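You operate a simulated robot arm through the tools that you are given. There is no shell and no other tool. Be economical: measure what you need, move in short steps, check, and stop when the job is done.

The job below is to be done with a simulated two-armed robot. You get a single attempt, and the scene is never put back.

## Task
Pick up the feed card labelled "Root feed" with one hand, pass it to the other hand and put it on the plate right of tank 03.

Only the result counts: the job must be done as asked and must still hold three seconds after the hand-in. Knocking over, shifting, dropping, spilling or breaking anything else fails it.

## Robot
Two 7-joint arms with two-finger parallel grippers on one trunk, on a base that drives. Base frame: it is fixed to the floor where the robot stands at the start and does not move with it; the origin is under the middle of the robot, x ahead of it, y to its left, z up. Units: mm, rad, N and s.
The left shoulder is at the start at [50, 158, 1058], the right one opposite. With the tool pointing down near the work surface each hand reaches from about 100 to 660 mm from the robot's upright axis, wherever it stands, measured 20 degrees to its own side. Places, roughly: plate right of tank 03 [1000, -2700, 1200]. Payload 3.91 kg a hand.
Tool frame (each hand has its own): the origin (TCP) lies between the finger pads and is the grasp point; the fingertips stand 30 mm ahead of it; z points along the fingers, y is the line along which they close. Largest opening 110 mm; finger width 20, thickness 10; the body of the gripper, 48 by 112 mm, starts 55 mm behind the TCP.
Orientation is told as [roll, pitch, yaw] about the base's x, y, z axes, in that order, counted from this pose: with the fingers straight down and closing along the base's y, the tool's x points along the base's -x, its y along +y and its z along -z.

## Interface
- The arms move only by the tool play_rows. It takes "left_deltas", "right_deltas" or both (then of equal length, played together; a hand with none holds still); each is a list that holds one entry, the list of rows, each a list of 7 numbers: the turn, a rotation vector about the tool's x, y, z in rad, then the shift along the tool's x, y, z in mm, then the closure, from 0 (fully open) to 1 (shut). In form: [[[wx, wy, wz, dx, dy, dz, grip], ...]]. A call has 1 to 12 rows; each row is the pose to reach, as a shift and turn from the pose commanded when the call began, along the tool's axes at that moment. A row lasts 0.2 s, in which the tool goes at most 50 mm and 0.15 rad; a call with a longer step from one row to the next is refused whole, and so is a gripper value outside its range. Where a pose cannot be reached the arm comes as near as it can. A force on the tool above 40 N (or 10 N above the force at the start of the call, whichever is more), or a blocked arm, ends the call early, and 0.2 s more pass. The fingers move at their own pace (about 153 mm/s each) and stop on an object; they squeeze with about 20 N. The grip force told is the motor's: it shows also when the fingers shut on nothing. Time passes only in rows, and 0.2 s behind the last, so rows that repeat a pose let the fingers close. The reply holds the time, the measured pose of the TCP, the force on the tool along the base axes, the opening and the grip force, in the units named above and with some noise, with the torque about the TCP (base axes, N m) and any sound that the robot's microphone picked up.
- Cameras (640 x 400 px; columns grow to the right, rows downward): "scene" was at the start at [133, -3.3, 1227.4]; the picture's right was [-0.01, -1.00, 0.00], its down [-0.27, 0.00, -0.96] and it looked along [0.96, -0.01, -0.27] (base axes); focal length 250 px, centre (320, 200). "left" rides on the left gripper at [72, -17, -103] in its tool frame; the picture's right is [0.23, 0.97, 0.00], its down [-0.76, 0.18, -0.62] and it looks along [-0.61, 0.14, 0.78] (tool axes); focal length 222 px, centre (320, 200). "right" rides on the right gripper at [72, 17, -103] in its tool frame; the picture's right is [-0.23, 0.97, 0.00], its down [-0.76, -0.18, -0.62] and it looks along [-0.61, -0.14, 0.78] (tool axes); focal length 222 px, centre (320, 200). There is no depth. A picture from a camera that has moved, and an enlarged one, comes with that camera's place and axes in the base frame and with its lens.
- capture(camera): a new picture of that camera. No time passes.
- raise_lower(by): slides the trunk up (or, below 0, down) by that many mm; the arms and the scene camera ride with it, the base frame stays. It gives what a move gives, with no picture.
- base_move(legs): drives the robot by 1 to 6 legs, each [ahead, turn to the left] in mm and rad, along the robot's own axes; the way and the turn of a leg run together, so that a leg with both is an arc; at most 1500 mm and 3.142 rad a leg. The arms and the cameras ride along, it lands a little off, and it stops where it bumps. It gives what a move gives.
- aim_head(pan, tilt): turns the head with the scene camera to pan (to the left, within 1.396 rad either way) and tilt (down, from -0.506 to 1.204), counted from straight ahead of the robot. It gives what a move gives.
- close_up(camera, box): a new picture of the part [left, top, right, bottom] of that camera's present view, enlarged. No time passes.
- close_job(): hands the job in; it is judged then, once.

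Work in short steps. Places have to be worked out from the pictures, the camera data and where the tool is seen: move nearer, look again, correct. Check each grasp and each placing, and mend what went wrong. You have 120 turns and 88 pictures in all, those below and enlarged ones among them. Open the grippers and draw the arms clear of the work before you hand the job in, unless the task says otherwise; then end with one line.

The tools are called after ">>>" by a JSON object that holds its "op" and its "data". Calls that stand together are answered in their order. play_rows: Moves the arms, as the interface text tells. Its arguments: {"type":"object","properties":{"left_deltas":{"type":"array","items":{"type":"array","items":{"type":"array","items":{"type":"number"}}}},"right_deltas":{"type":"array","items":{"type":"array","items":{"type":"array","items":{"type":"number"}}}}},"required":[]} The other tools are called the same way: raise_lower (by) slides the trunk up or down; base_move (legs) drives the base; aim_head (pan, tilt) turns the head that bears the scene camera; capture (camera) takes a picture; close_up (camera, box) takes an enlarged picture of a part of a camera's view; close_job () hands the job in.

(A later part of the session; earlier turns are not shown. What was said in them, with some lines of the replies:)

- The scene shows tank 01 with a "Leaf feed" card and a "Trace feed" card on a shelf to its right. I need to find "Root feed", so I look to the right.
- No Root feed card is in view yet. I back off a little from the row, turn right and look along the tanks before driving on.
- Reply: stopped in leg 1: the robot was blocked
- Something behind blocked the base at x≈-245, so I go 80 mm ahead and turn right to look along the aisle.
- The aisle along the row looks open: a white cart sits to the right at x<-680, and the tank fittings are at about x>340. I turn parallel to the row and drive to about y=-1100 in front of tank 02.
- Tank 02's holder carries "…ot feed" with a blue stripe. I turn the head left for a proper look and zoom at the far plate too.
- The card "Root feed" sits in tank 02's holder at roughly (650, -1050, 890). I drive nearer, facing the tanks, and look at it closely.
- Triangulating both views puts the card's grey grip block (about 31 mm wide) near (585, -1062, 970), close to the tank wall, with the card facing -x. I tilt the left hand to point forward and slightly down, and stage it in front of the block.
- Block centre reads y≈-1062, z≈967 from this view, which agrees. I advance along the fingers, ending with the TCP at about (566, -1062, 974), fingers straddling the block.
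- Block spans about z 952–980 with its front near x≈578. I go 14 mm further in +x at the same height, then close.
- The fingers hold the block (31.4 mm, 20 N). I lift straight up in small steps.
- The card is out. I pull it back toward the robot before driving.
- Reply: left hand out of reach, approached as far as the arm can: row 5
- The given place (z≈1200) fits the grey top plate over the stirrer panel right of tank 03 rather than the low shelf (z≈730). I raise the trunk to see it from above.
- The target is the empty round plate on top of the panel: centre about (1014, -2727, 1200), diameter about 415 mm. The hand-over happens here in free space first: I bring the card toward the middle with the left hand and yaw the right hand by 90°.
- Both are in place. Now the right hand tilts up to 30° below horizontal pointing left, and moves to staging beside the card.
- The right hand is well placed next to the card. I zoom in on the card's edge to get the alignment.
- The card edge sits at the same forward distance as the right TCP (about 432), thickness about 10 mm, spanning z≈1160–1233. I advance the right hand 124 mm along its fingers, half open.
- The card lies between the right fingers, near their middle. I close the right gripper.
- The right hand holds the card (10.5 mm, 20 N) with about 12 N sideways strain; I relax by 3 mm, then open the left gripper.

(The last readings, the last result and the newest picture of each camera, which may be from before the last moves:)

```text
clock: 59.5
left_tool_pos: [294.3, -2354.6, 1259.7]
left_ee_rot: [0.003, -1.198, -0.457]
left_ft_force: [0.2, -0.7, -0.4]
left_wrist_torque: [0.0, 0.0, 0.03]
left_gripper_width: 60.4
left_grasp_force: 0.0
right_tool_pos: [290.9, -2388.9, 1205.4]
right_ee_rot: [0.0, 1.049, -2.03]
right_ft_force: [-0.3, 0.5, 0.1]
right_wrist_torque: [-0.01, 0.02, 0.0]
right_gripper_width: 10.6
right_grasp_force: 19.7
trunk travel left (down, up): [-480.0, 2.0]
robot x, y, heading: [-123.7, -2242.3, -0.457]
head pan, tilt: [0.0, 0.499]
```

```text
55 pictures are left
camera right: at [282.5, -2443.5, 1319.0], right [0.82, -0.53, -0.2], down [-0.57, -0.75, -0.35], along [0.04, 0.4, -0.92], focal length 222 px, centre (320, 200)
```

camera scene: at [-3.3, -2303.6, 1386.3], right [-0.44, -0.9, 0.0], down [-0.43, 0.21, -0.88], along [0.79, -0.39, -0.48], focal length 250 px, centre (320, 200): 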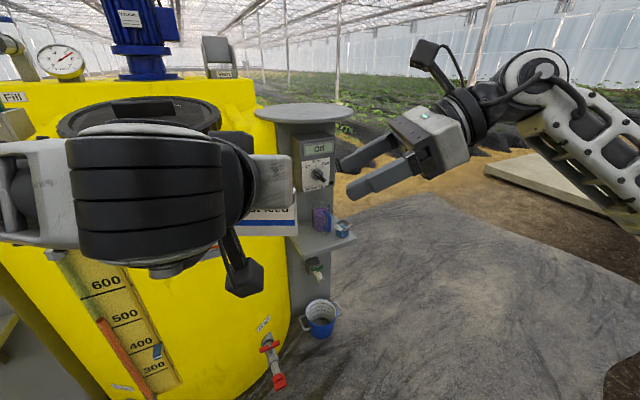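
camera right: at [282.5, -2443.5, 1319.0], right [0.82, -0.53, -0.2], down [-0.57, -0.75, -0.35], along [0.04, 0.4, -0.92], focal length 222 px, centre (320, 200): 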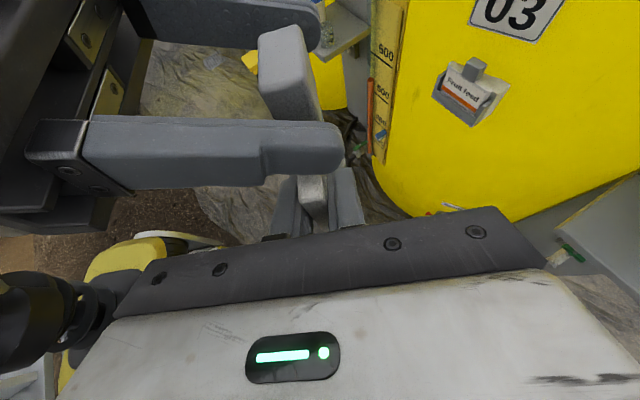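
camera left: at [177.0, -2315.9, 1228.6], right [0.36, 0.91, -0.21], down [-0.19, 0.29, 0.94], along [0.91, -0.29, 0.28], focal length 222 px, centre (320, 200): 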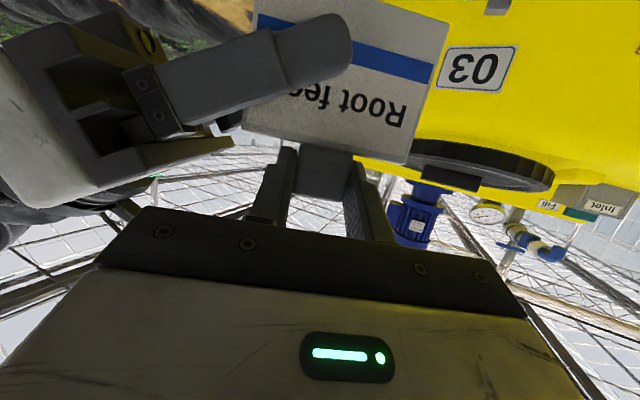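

Left is free and the right hand holds the card alone. I withdraw the left hand upward and then to the left.

>>> {"op": "play_rows", "data": {"left_deltas": [[[0, 0, 0, -19, 0, -7, 0.45], [0, 0, 0, -47, 0, -18, 0.45], [0, 0, 0, -75, 0, -29, 0.45], [0, 0, 0, -84, 20, -33, 0.45], [0, 0, 0, -84, 60, -33, 0.45], [0, 0, 0, -84, 105, -33, 0.45], [0, 0, 0, -84, 150, -33, 0.45]]]}}

>>> {"op": "capture", "data": {"camera": "scene"}}

```text
clock: 61.1
left_tool_pos: [361.2, -2217.5, 1350.9]
left_ee_rot: [0.003, -1.203, -0.461]
left_ft_force: [0.3, -0.9, 0.7]
left_wrist_torque: [0.03, -0.03, -0.01]
left_gripper_width: 60.4
left_grasp_force: 0.1
right_tool_pos: [290.6, -2386.6, 1205.4]
right_ee_rot: [-0.001, 1.047, -2.027]
right_ft_force: [0.1, 0.2, -0.6]
right_wrist_torque: [-0.01, 0.03, 0.02]
right_gripper_width: 11.0
right_grasp_force: 19.9
trunk travel left (down, up): [-480.0, 2.0]
robot x, y, heading: [-124.3, -2241.8, -0.455]
head pan, tilt: [0.0, 0.499]
```

```text
54 pictures are left
camera scene: at [-3.2, -2302.6, 1386.3], right [-0.44, -0.9, 0.0], down [-0.43, 0.21, -0.88], along [0.79, -0.39, -0.48], focal length 250 px, centre (320, 200)
```

scene: 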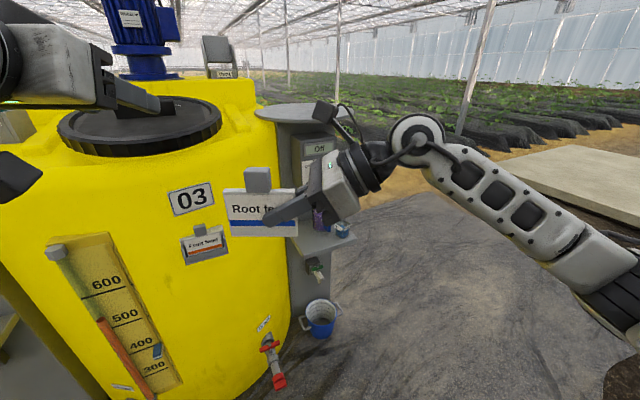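

The card now hangs upright in the right hand. A drain tap juts out near (570, -2390), so I will approach the plate diagonally from the open front-right side; first I raise the card 110 mm, then drive around.

>>> {"op": "play_rows", "data": {"right_deltas": [[[0, 0, 0, 24, 0, -14, 1], [0, 0, 0, 48, 0, -28, 1], [0, 0, 0, 72, 0, -42, 1], [0, 0, 0, 95, 0, -55, 1]]]}}

>>> {"op": "base_move", "data": {"legs": [[0, -0.606], [1270, 0], [0, 1.846]]}}

>>> {"op": "capture", "data": {"camera": "scene"}}

```text
clock: 62.1
left_tool_pos: [361.5, -2219.8, 1350.9]
left_ee_rot: [0.002, -1.199, -0.457]
left_ft_force: [-0.4, 0.0, -0.2]
left_wrist_torque: [0.05, -0.02, 0.0]
left_gripper_width: 60.4
left_grasp_force: 0.1
right_tool_pos: [290.5, -2388.3, 1315.0]
right_ee_rot: [0.0, 1.047, -2.029]
right_ft_force: [-0.5, -0.3, -0.4]
right_wrist_torque: [0.0, 0.02, -0.01]
right_gripper_width: 10.7
right_grasp_force: 20.0
trunk travel left (down, up): [-480.0, 2.0]
robot x, y, heading: [-120.3, -2243.9, -0.454]
head pan, tilt: [0.0, 0.499]
```

```text
clock: 74.7
left_tool_pos: [626.4, -2895.0, 1350.9]
left_ee_rot: [0.001, -1.198, 0.775]
left_ft_force: [-0.5, 1.0, -0.4]
left_wrist_torque: [-0.03, 0.01, 0.0]
left_gripper_width: 60.7
left_grasp_force: 0.1
right_tool_pos: [761.6, -3016.9, 1314.9]
right_ee_rot: [0.001, 1.047, -0.796]
right_ft_force: [-0.4, -0.7, 0.5]
right_wrist_torque: [-0.02, -0.01, 0.0]
right_gripper_width: 10.7
right_grasp_force: 20.6
trunk travel left (down, up): [-480.0, 2.0]
robot x, y, heading: [490.4, -3360.3, 0.782]
head pan, tilt: [0.0, 0.499]
```

```text
53 pictures are left
camera scene: at [582.5, -3267.7, 1386.3], right [0.7, -0.71, 0.0], down [-0.34, -0.34, -0.88], along [0.62, 0.62, -0.48], focal length 250 px, centre (320, 200)
```

scene: 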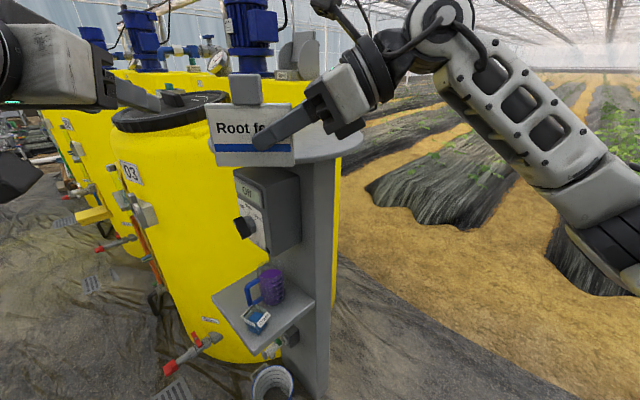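

The card is in front of the plate at a safe height. I drive 190 mm ahead so the card comes above the plate's near part, then look down.

>>> {"op": "base_move", "data": {"legs": [[190, 0]]}}

>>> {"op": "aim_head", "data": {"pan": 0.0, "tilt": 0.4}}

>>> {"op": "capture", "data": {"camera": "scene"}}

>>> {"op": "capture", "data": {"camera": "right"}}

```text
clock: 76.2
left_tool_pos: [766.7, -2758.3, 1351.3]
left_ee_rot: [0.002, -1.198, 0.773]
left_ft_force: [-0.8, 0.1, 0.0]
left_wrist_torque: [-0.02, -0.01, 0.02]
left_gripper_width: 60.2
left_grasp_force: 0.0
right_tool_pos: [900.0, -2880.8, 1315.1]
right_ee_rot: [-0.002, 1.046, -0.799]
right_ft_force: [0.1, 0.7, -1.5]
right_wrist_torque: [0.01, 0.01, 0.03]
right_gripper_width: 10.9
right_grasp_force: 19.3
trunk travel left (down, up): [-480.0, 2.0]
robot x, y, heading: [628.9, -3218.1, 0.774]
head pan, tilt: [0.0, 0.499]
```

```text
clock: 76.9
left_tool_pos: [765.8, -2758.7, 1351.4]
left_ee_rot: [0.003, -1.199, 0.773]
left_ft_force: [-0.4, 0.0, 0.1]
left_wrist_torque: [0.0, 0.03, 0.02]
left_gripper_width: 60.7
left_grasp_force: 0.0
right_tool_pos: [899.9, -2881.9, 1315.4]
right_ee_rot: [-0.001, 1.049, -0.797]
right_ft_force: [-0.2, 0.7, -0.2]
right_wrist_torque: [-0.01, -0.01, 0.03]
right_gripper_width: 10.5
right_grasp_force: 20.0
trunk travel left (down, up): [-480.0, 2.0]
robot x, y, heading: [628.7, -3220.5, 0.776]
head pan, tilt: [0.0, 0.4]
```

```text
52 pictures are left
camera scene: at [722.1, -3130.8, 1395.4], right [0.7, -0.71, 0.0], down [-0.28, -0.27, -0.92], along [0.66, 0.65, -0.39], focal length 250 px, centre (320, 200)
```

scene: 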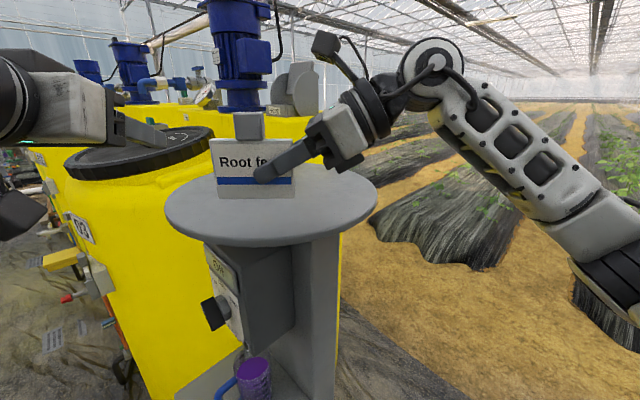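

```text
51 pictures are left
camera right: at [949.6, -2908.5, 1428.7], right [0.78, 0.6, -0.2], down [0.52, -0.78, -0.35], along [-0.36, 0.17, -0.92], focal length 222 px, centre (320, 200)
```

right: 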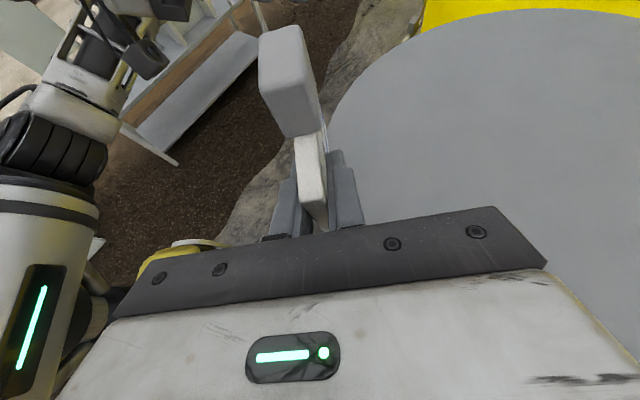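

Plate: centre about (1025, -2705), radius about 208, top z≈1200–1215; the card bottom is at about z 1271 and (879, -2860), right at the near edge. I extend the right hand 110 mm forward over the plate.

>>> {"op": "play_rows", "data": {"right_deltas": [[[0, 0, 0, 0, 22, 0, 1], [0, 0, 0, 0, 44, 0, 1], [0, 0, 0, 0, 66, 0, 1], [0, 0, 0, 0, 88, 0, 1], [0, 0, 0, 0, 110, 0, 1], [0, 0, 0, 0, 110, 0, 1]]]}}

>>> {"op": "capture", "data": {"camera": "scene"}}

>>> {"op": "capture", "data": {"camera": "right"}}

```text
clock: 78.3
left_tool_pos: [765.8, -2760.5, 1350.1]
left_ee_rot: [0.002, -1.199, 0.771]
left_ft_force: [-0.4, -0.7, -0.5]
left_wrist_torque: [-0.01, -0.01, -0.01]
left_gripper_width: 60.6
left_grasp_force: 0.1
right_tool_pos: [980.0, -2804.9, 1313.3]
right_ee_rot: [0.001, 1.049, -0.797]
right_ft_force: [-0.2, -0.7, -0.7]
right_wrist_torque: [-0.01, 0.03, -0.02]
right_gripper_width: 10.9
right_grasp_force: 19.5
trunk travel left (down, up): [-480.0, 2.0]
robot x, y, heading: [626.6, -3219.9, 0.781]
head pan, tilt: [0.0, 0.4]
```

```text
50 pictures are left
camera scene: at [722.2, -3130.9, 1395.4], right [0.7, -0.71, 0.0], down [-0.28, -0.27, -0.92], along [0.66, 0.65, -0.39], focal length 250 px, centre (320, 200)
```

scene: 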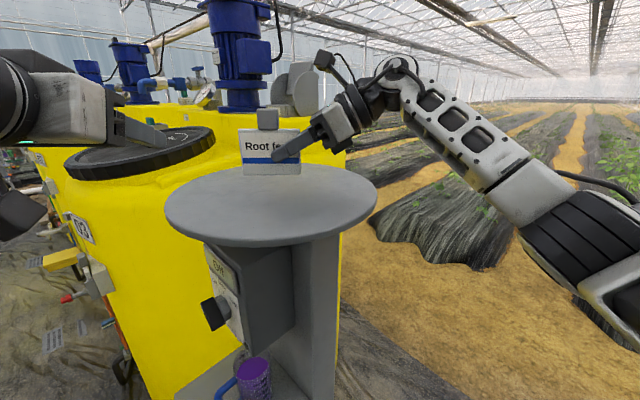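

```text
49 pictures are left
camera right: at [1028.0, -2832.2, 1427.1], right [0.78, 0.6, -0.2], down [0.52, -0.78, -0.35], along [-0.36, 0.17, -0.92], focal length 222 px, centre (320, 200)
```

right: 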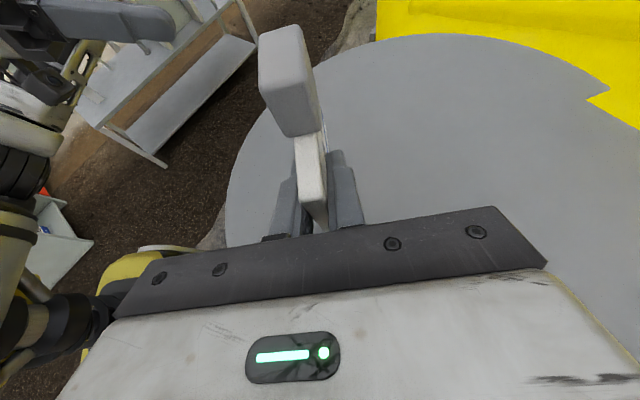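

The card is over the plate with good margin all around. I lower it 45 mm.

>>> {"op": "play_rows", "data": {"right_deltas": [[[0, 0, 0, -13, 0, 7.5, 1], [0, 0, 0, -26, 0, 15, 1], [0, 0, 0, -39, 0, 22.5, 1], [0, 0, 0, -39, 0, 22.5, 1]]]}}

>>> {"op": "close_up", "data": {"camera": "scene", "box": [160, 80, 400, 250]}}

```text
clock: 79.3
left_tool_pos: [766.1, -2758.4, 1351.5]
left_ee_rot: [0.001, -1.199, 0.772]
left_ft_force: [-0.3, 0.1, 0.3]
left_wrist_torque: [-0.02, 0.0, -0.02]
left_gripper_width: 60.7
left_grasp_force: 0.1
right_tool_pos: [979.7, -2804.4, 1270.0]
right_ee_rot: [0.001, 1.048, -0.798]
right_ft_force: [1.2, 0.8, -0.3]
right_wrist_torque: [-0.04, 0.02, 0.02]
right_gripper_width: 10.5
right_grasp_force: 20.3
trunk travel left (down, up): [-480.0, 2.0]
robot x, y, heading: [628.9, -3223.7, 0.774]
head pan, tilt: [0.0, 0.4]
```

```text
2.35 times, centred on (280, 165) of scene
camera zoom: at [722.1, -3130.7, 1395.4], right [0.7, -0.71, 0.0], down [-0.28, -0.27, -0.92], along [0.66, 0.65, -0.39], focal length 588 px, centre (414, 282)
```

zoom: 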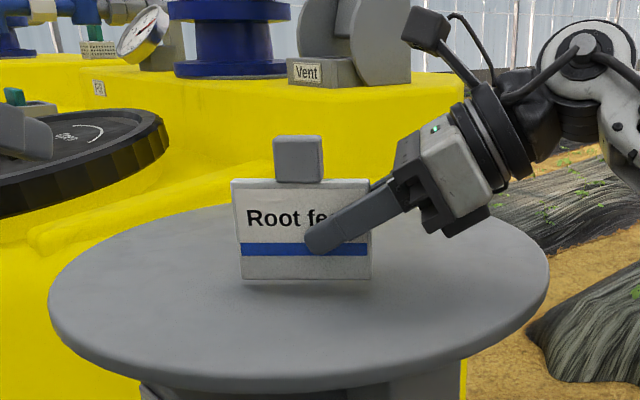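

The contact shadow shows the card just above the plate. I lower it in 3 mm steps and watch the force.

>>> {"op": "play_rows", "data": {"right_deltas": [[[0, 0, 0, -2.6, 0, 1.5, 1], [0, 0, 0, -5.2, 0, 3, 1], [0, 0, 0, -7.8, 0, 4.5, 1]]]}}

>>> {"op": "close_up", "data": {"camera": "scene", "box": [220, 120, 340, 220]}}

```text
clock: 80.1
left_tool_pos: [766.7, -2760.0, 1351.0]
left_ee_rot: [0.002, -1.199, 0.771]
left_ft_force: [0.7, -1.0, 0.5]
left_wrist_torque: [0.01, -0.05, -0.03]
left_gripper_width: 60.6
left_grasp_force: 0.1
right_tool_pos: [979.2, -2804.1, 1262.7]
right_ee_rot: [0.003, 1.049, -0.797]
right_ft_force: [1.7, 0.3, 2.1]
right_wrist_torque: [-0.04, -0.06, 0.05]
right_gripper_width: 10.8
right_grasp_force: 20.3
trunk travel left (down, up): [-480.0, 2.0]
robot x, y, heading: [631.6, -3221.7, 0.783]
head pan, tilt: [0.0, 0.4]
```

```text
4.00 times, centred on (280, 170) of scene
camera zoom: at [722.1, -3130.8, 1395.5], right [0.7, -0.71, 0.0], down [-0.28, -0.27, -0.92], along [0.66, 0.65, -0.39], focal length 999 px, centre (480, 320)
```

zoom: 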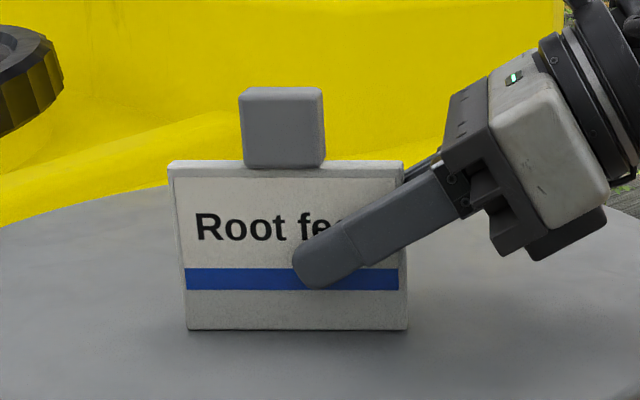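

Very near contact (about 2 N). A few more millimetres to confirm.

>>> {"op": "play_rows", "data": {"right_deltas": [[[0, 0, 0, -1.3, 0, 0.75, 1], [0, 0, 0, -2.6, 0, 1.5, 1], [0, 0, 0, -2.6, 0, 1.5, 1]]]}}

>>> {"op": "close_up", "data": {"camera": "scene", "box": [220, 120, 340, 220]}}

```text
clock: 80.9
left_tool_pos: [766.1, -2760.1, 1351.3]
left_ee_rot: [0.002, -1.201, 0.773]
left_ft_force: [0.5, -0.2, 0.5]
left_wrist_torque: [0.01, 0.0, 0.02]
left_gripper_width: 60.6
left_grasp_force: 0.1
right_tool_pos: [979.2, -2806.0, 1260.4]
right_ee_rot: [0.003, 1.05, -0.795]
right_ft_force: [2.0, 1.6, 15.5]
right_wrist_torque: [0.18, 0.03, -0.1]
right_gripper_width: 10.1
right_grasp_force: 20.5
trunk travel left (down, up): [-480.0, 2.0]
robot x, y, heading: [629.1, -3221.5, 0.777]
head pan, tilt: [0.0, 0.4]
```

```text
4.00 times, centred on (280, 170) of scene
camera zoom: at [721.7, -3131.4, 1395.6], right [0.7, -0.71, 0.0], down [-0.28, -0.27, -0.92], along [0.66, 0.65, -0.39], focal length 999 px, centre (480, 320)
```

zoom: 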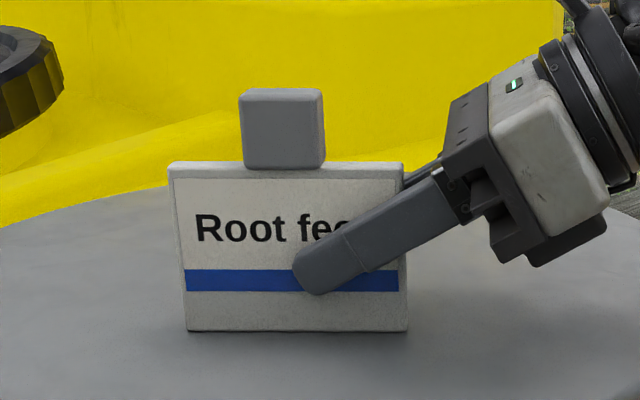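

Contact is firm (15 N). I ease the push by 1.5 mm and open the fingers gradually.

>>> {"op": "play_rows", "data": {"right_deltas": [[[0, 0, 0, 1.3, 0, -0.75, 1], [0, 0, 0, 1.3, 0, -0.75, 0.88], [0, 0, 0, 1.3, 0, -0.75, 0.84], [0, 0, 0, 1.3, 0, -0.75, 0.78], [0, 0, 0, 1.3, 0, -0.75, 0.7], [0, 0, 0, 1.3, 0, -0.75, 0.6]]]}}

>>> {"op": "close_up", "data": {"camera": "scene", "box": [220, 120, 340, 220]}}

>>> {"op": "capture", "data": {"camera": "right"}}

```text
clock: 82.3
left_tool_pos: [765.8, -2759.3, 1351.8]
left_ee_rot: [0.003, -1.2, 0.774]
left_ft_force: [-0.6, 0.3, -0.5]
left_wrist_torque: [-0.01, -0.01, 0.01]
left_gripper_width: 60.7
left_grasp_force: 0.1
right_tool_pos: [979.2, -2805.0, 1260.2]
right_ee_rot: [-0.001, 1.049, -0.797]
right_ft_force: [-0.8, 1.0, -0.4]
right_wrist_torque: [-0.01, 0.05, 0.0]
right_gripper_width: 43.8
right_grasp_force: 0.1
trunk travel left (down, up): [-480.0, 2.0]
robot x, y, heading: [628.4, -3219.0, 0.777]
head pan, tilt: [0.0, 0.4]
```

```text
4.00 times, centred on (280, 170) of scene
camera zoom: at [722.2, -3130.7, 1395.4], right [0.7, -0.71, 0.0], down [-0.28, -0.27, -0.92], along [0.66, 0.65, -0.39], focal length 999 px, centre (480, 320)
```

zoom: 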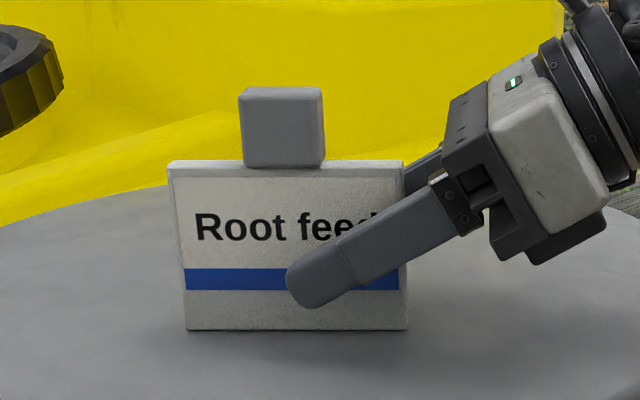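

```text
44 pictures are left
camera right: at [1028.6, -2831.5, 1373.4], right [0.78, 0.6, -0.2], down [0.52, -0.78, -0.35], along [-0.36, 0.17, -0.92], focal length 222 px, centre (320, 200)
```

right: 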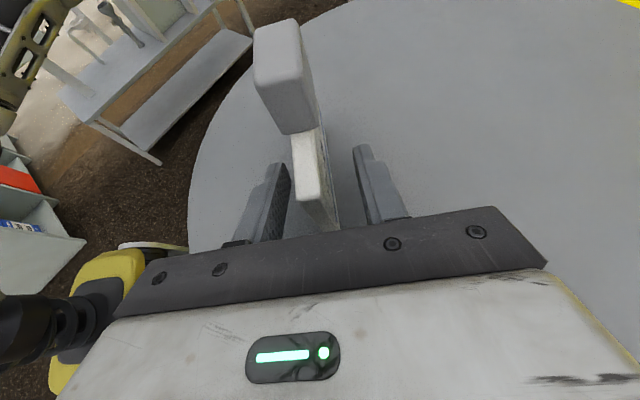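

The card stands by itself between the open fingers. I withdraw the right hand straight back along its fingers.

>>> {"op": "play_rows", "data": {"right_deltas": [[[0, 0, 0, 0, 0, -15, 0.6], [0, 0, 0, 0, 0, -35, 0.6], [0, 0, 0, 0, 0, -60, 0.6], [0, 0, 0, 0, 0, -90, 0.6], [0, 0, 0, 0, 0, -125, 0.4], [0, 0, 0, 0, 0, -160, 0.2], [0, 0, 0, 0, 0, -160, 0]]], "left_deltas": [[[0, 0, 0, 0, 0, 0, 0.4], [0, 0, 0, 0, 0, 0, 0.3], [0, 0, 0, 0, 0, 0, 0.2], [0, 0, 0, 0, 0, 0, 0.1], [0, 0, 0, 0, 0, 0, 0], [0, 0, 0, 0, 0, 0, 0], [0, 0, 0, 0, 0, 0, 0]]]}}

>>> {"op": "capture", "data": {"camera": "scene"}}

```text
clock: 83.9
left_tool_pos: [765.2, -2758.2, 1352.3]
left_ee_rot: [0.003, -1.202, 0.774]
left_ft_force: [0.3, -0.2, 0.2]
left_wrist_torque: [0.0, 0.03, 0.02]
left_gripper_width: 110.0
left_grasp_force: 0.1
right_tool_pos: [1077.3, -2903.8, 1342.6]
right_ee_rot: [-0.002, 1.048, -0.798]
right_ft_force: [0.0, 0.1, -0.4]
right_wrist_torque: [-0.03, -0.01, -0.01]
right_gripper_width: 110.0
right_grasp_force: 0.1
trunk travel left (down, up): [-480.0, 2.0]
robot x, y, heading: [629.0, -3220.0, 0.777]
head pan, tilt: [0.0, 0.4]
```

```text
43 pictures are left
camera scene: at [722.1, -3130.4, 1395.4], right [0.7, -0.71, 0.0], down [-0.28, -0.27, -0.92], along [0.66, 0.65, -0.39], focal length 250 px, centre (320, 200)
```

scene: 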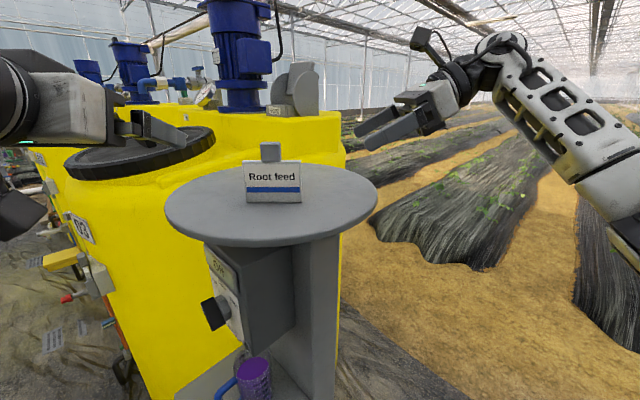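

The card stands on the plate and both hands are open. I back the robot off 180 mm along the way it came and check once more.

>>> {"op": "base_move", "data": {"legs": [[-180, 0]]}}

>>> {"op": "capture", "data": {"camera": "scene"}}

```text
clock: 85.4
left_tool_pos: [639.7, -2885.2, 1351.1]
left_ee_rot: [0.003, -1.2, 0.771]
left_ft_force: [-0.3, -0.1, 0.4]
left_wrist_torque: [0.0, 0.0, 0.0]
left_gripper_width: 110.1
left_grasp_force: 0.0
right_tool_pos: [948.6, -3029.7, 1342.0]
right_ee_rot: [0.0, 1.048, -0.798]
right_ft_force: [-1.3, -0.3, 0.7]
right_wrist_torque: [-0.01, 0.01, -0.02]
right_gripper_width: 109.9
right_grasp_force: 0.0
trunk travel left (down, up): [-480.0, 2.0]
robot x, y, heading: [497.6, -3347.6, 0.776]
head pan, tilt: [0.0, 0.4]
```

```text
42 pictures are left
camera scene: at [593.9, -3256.9, 1395.5], right [0.7, -0.71, 0.0], down [-0.28, -0.27, -0.92], along [0.66, 0.65, -0.39], focal length 250 px, centre (320, 200)
```

scene: 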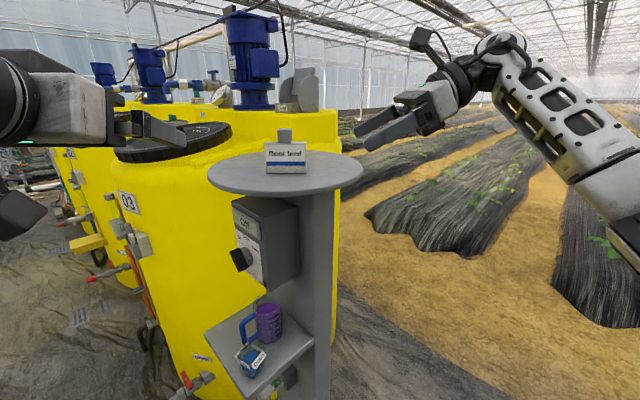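

The card stands on the plate, nothing else has been moved, and both arms are clear, so I hand in.

>>> {"op": "close_job", "data": {}}

```text
The job is handed in.
```

The "Root feed" card was picked up with the left hand, passed to the right, and now stands upright on the round plate right of tank 03. Nothing else was seen to be moved.
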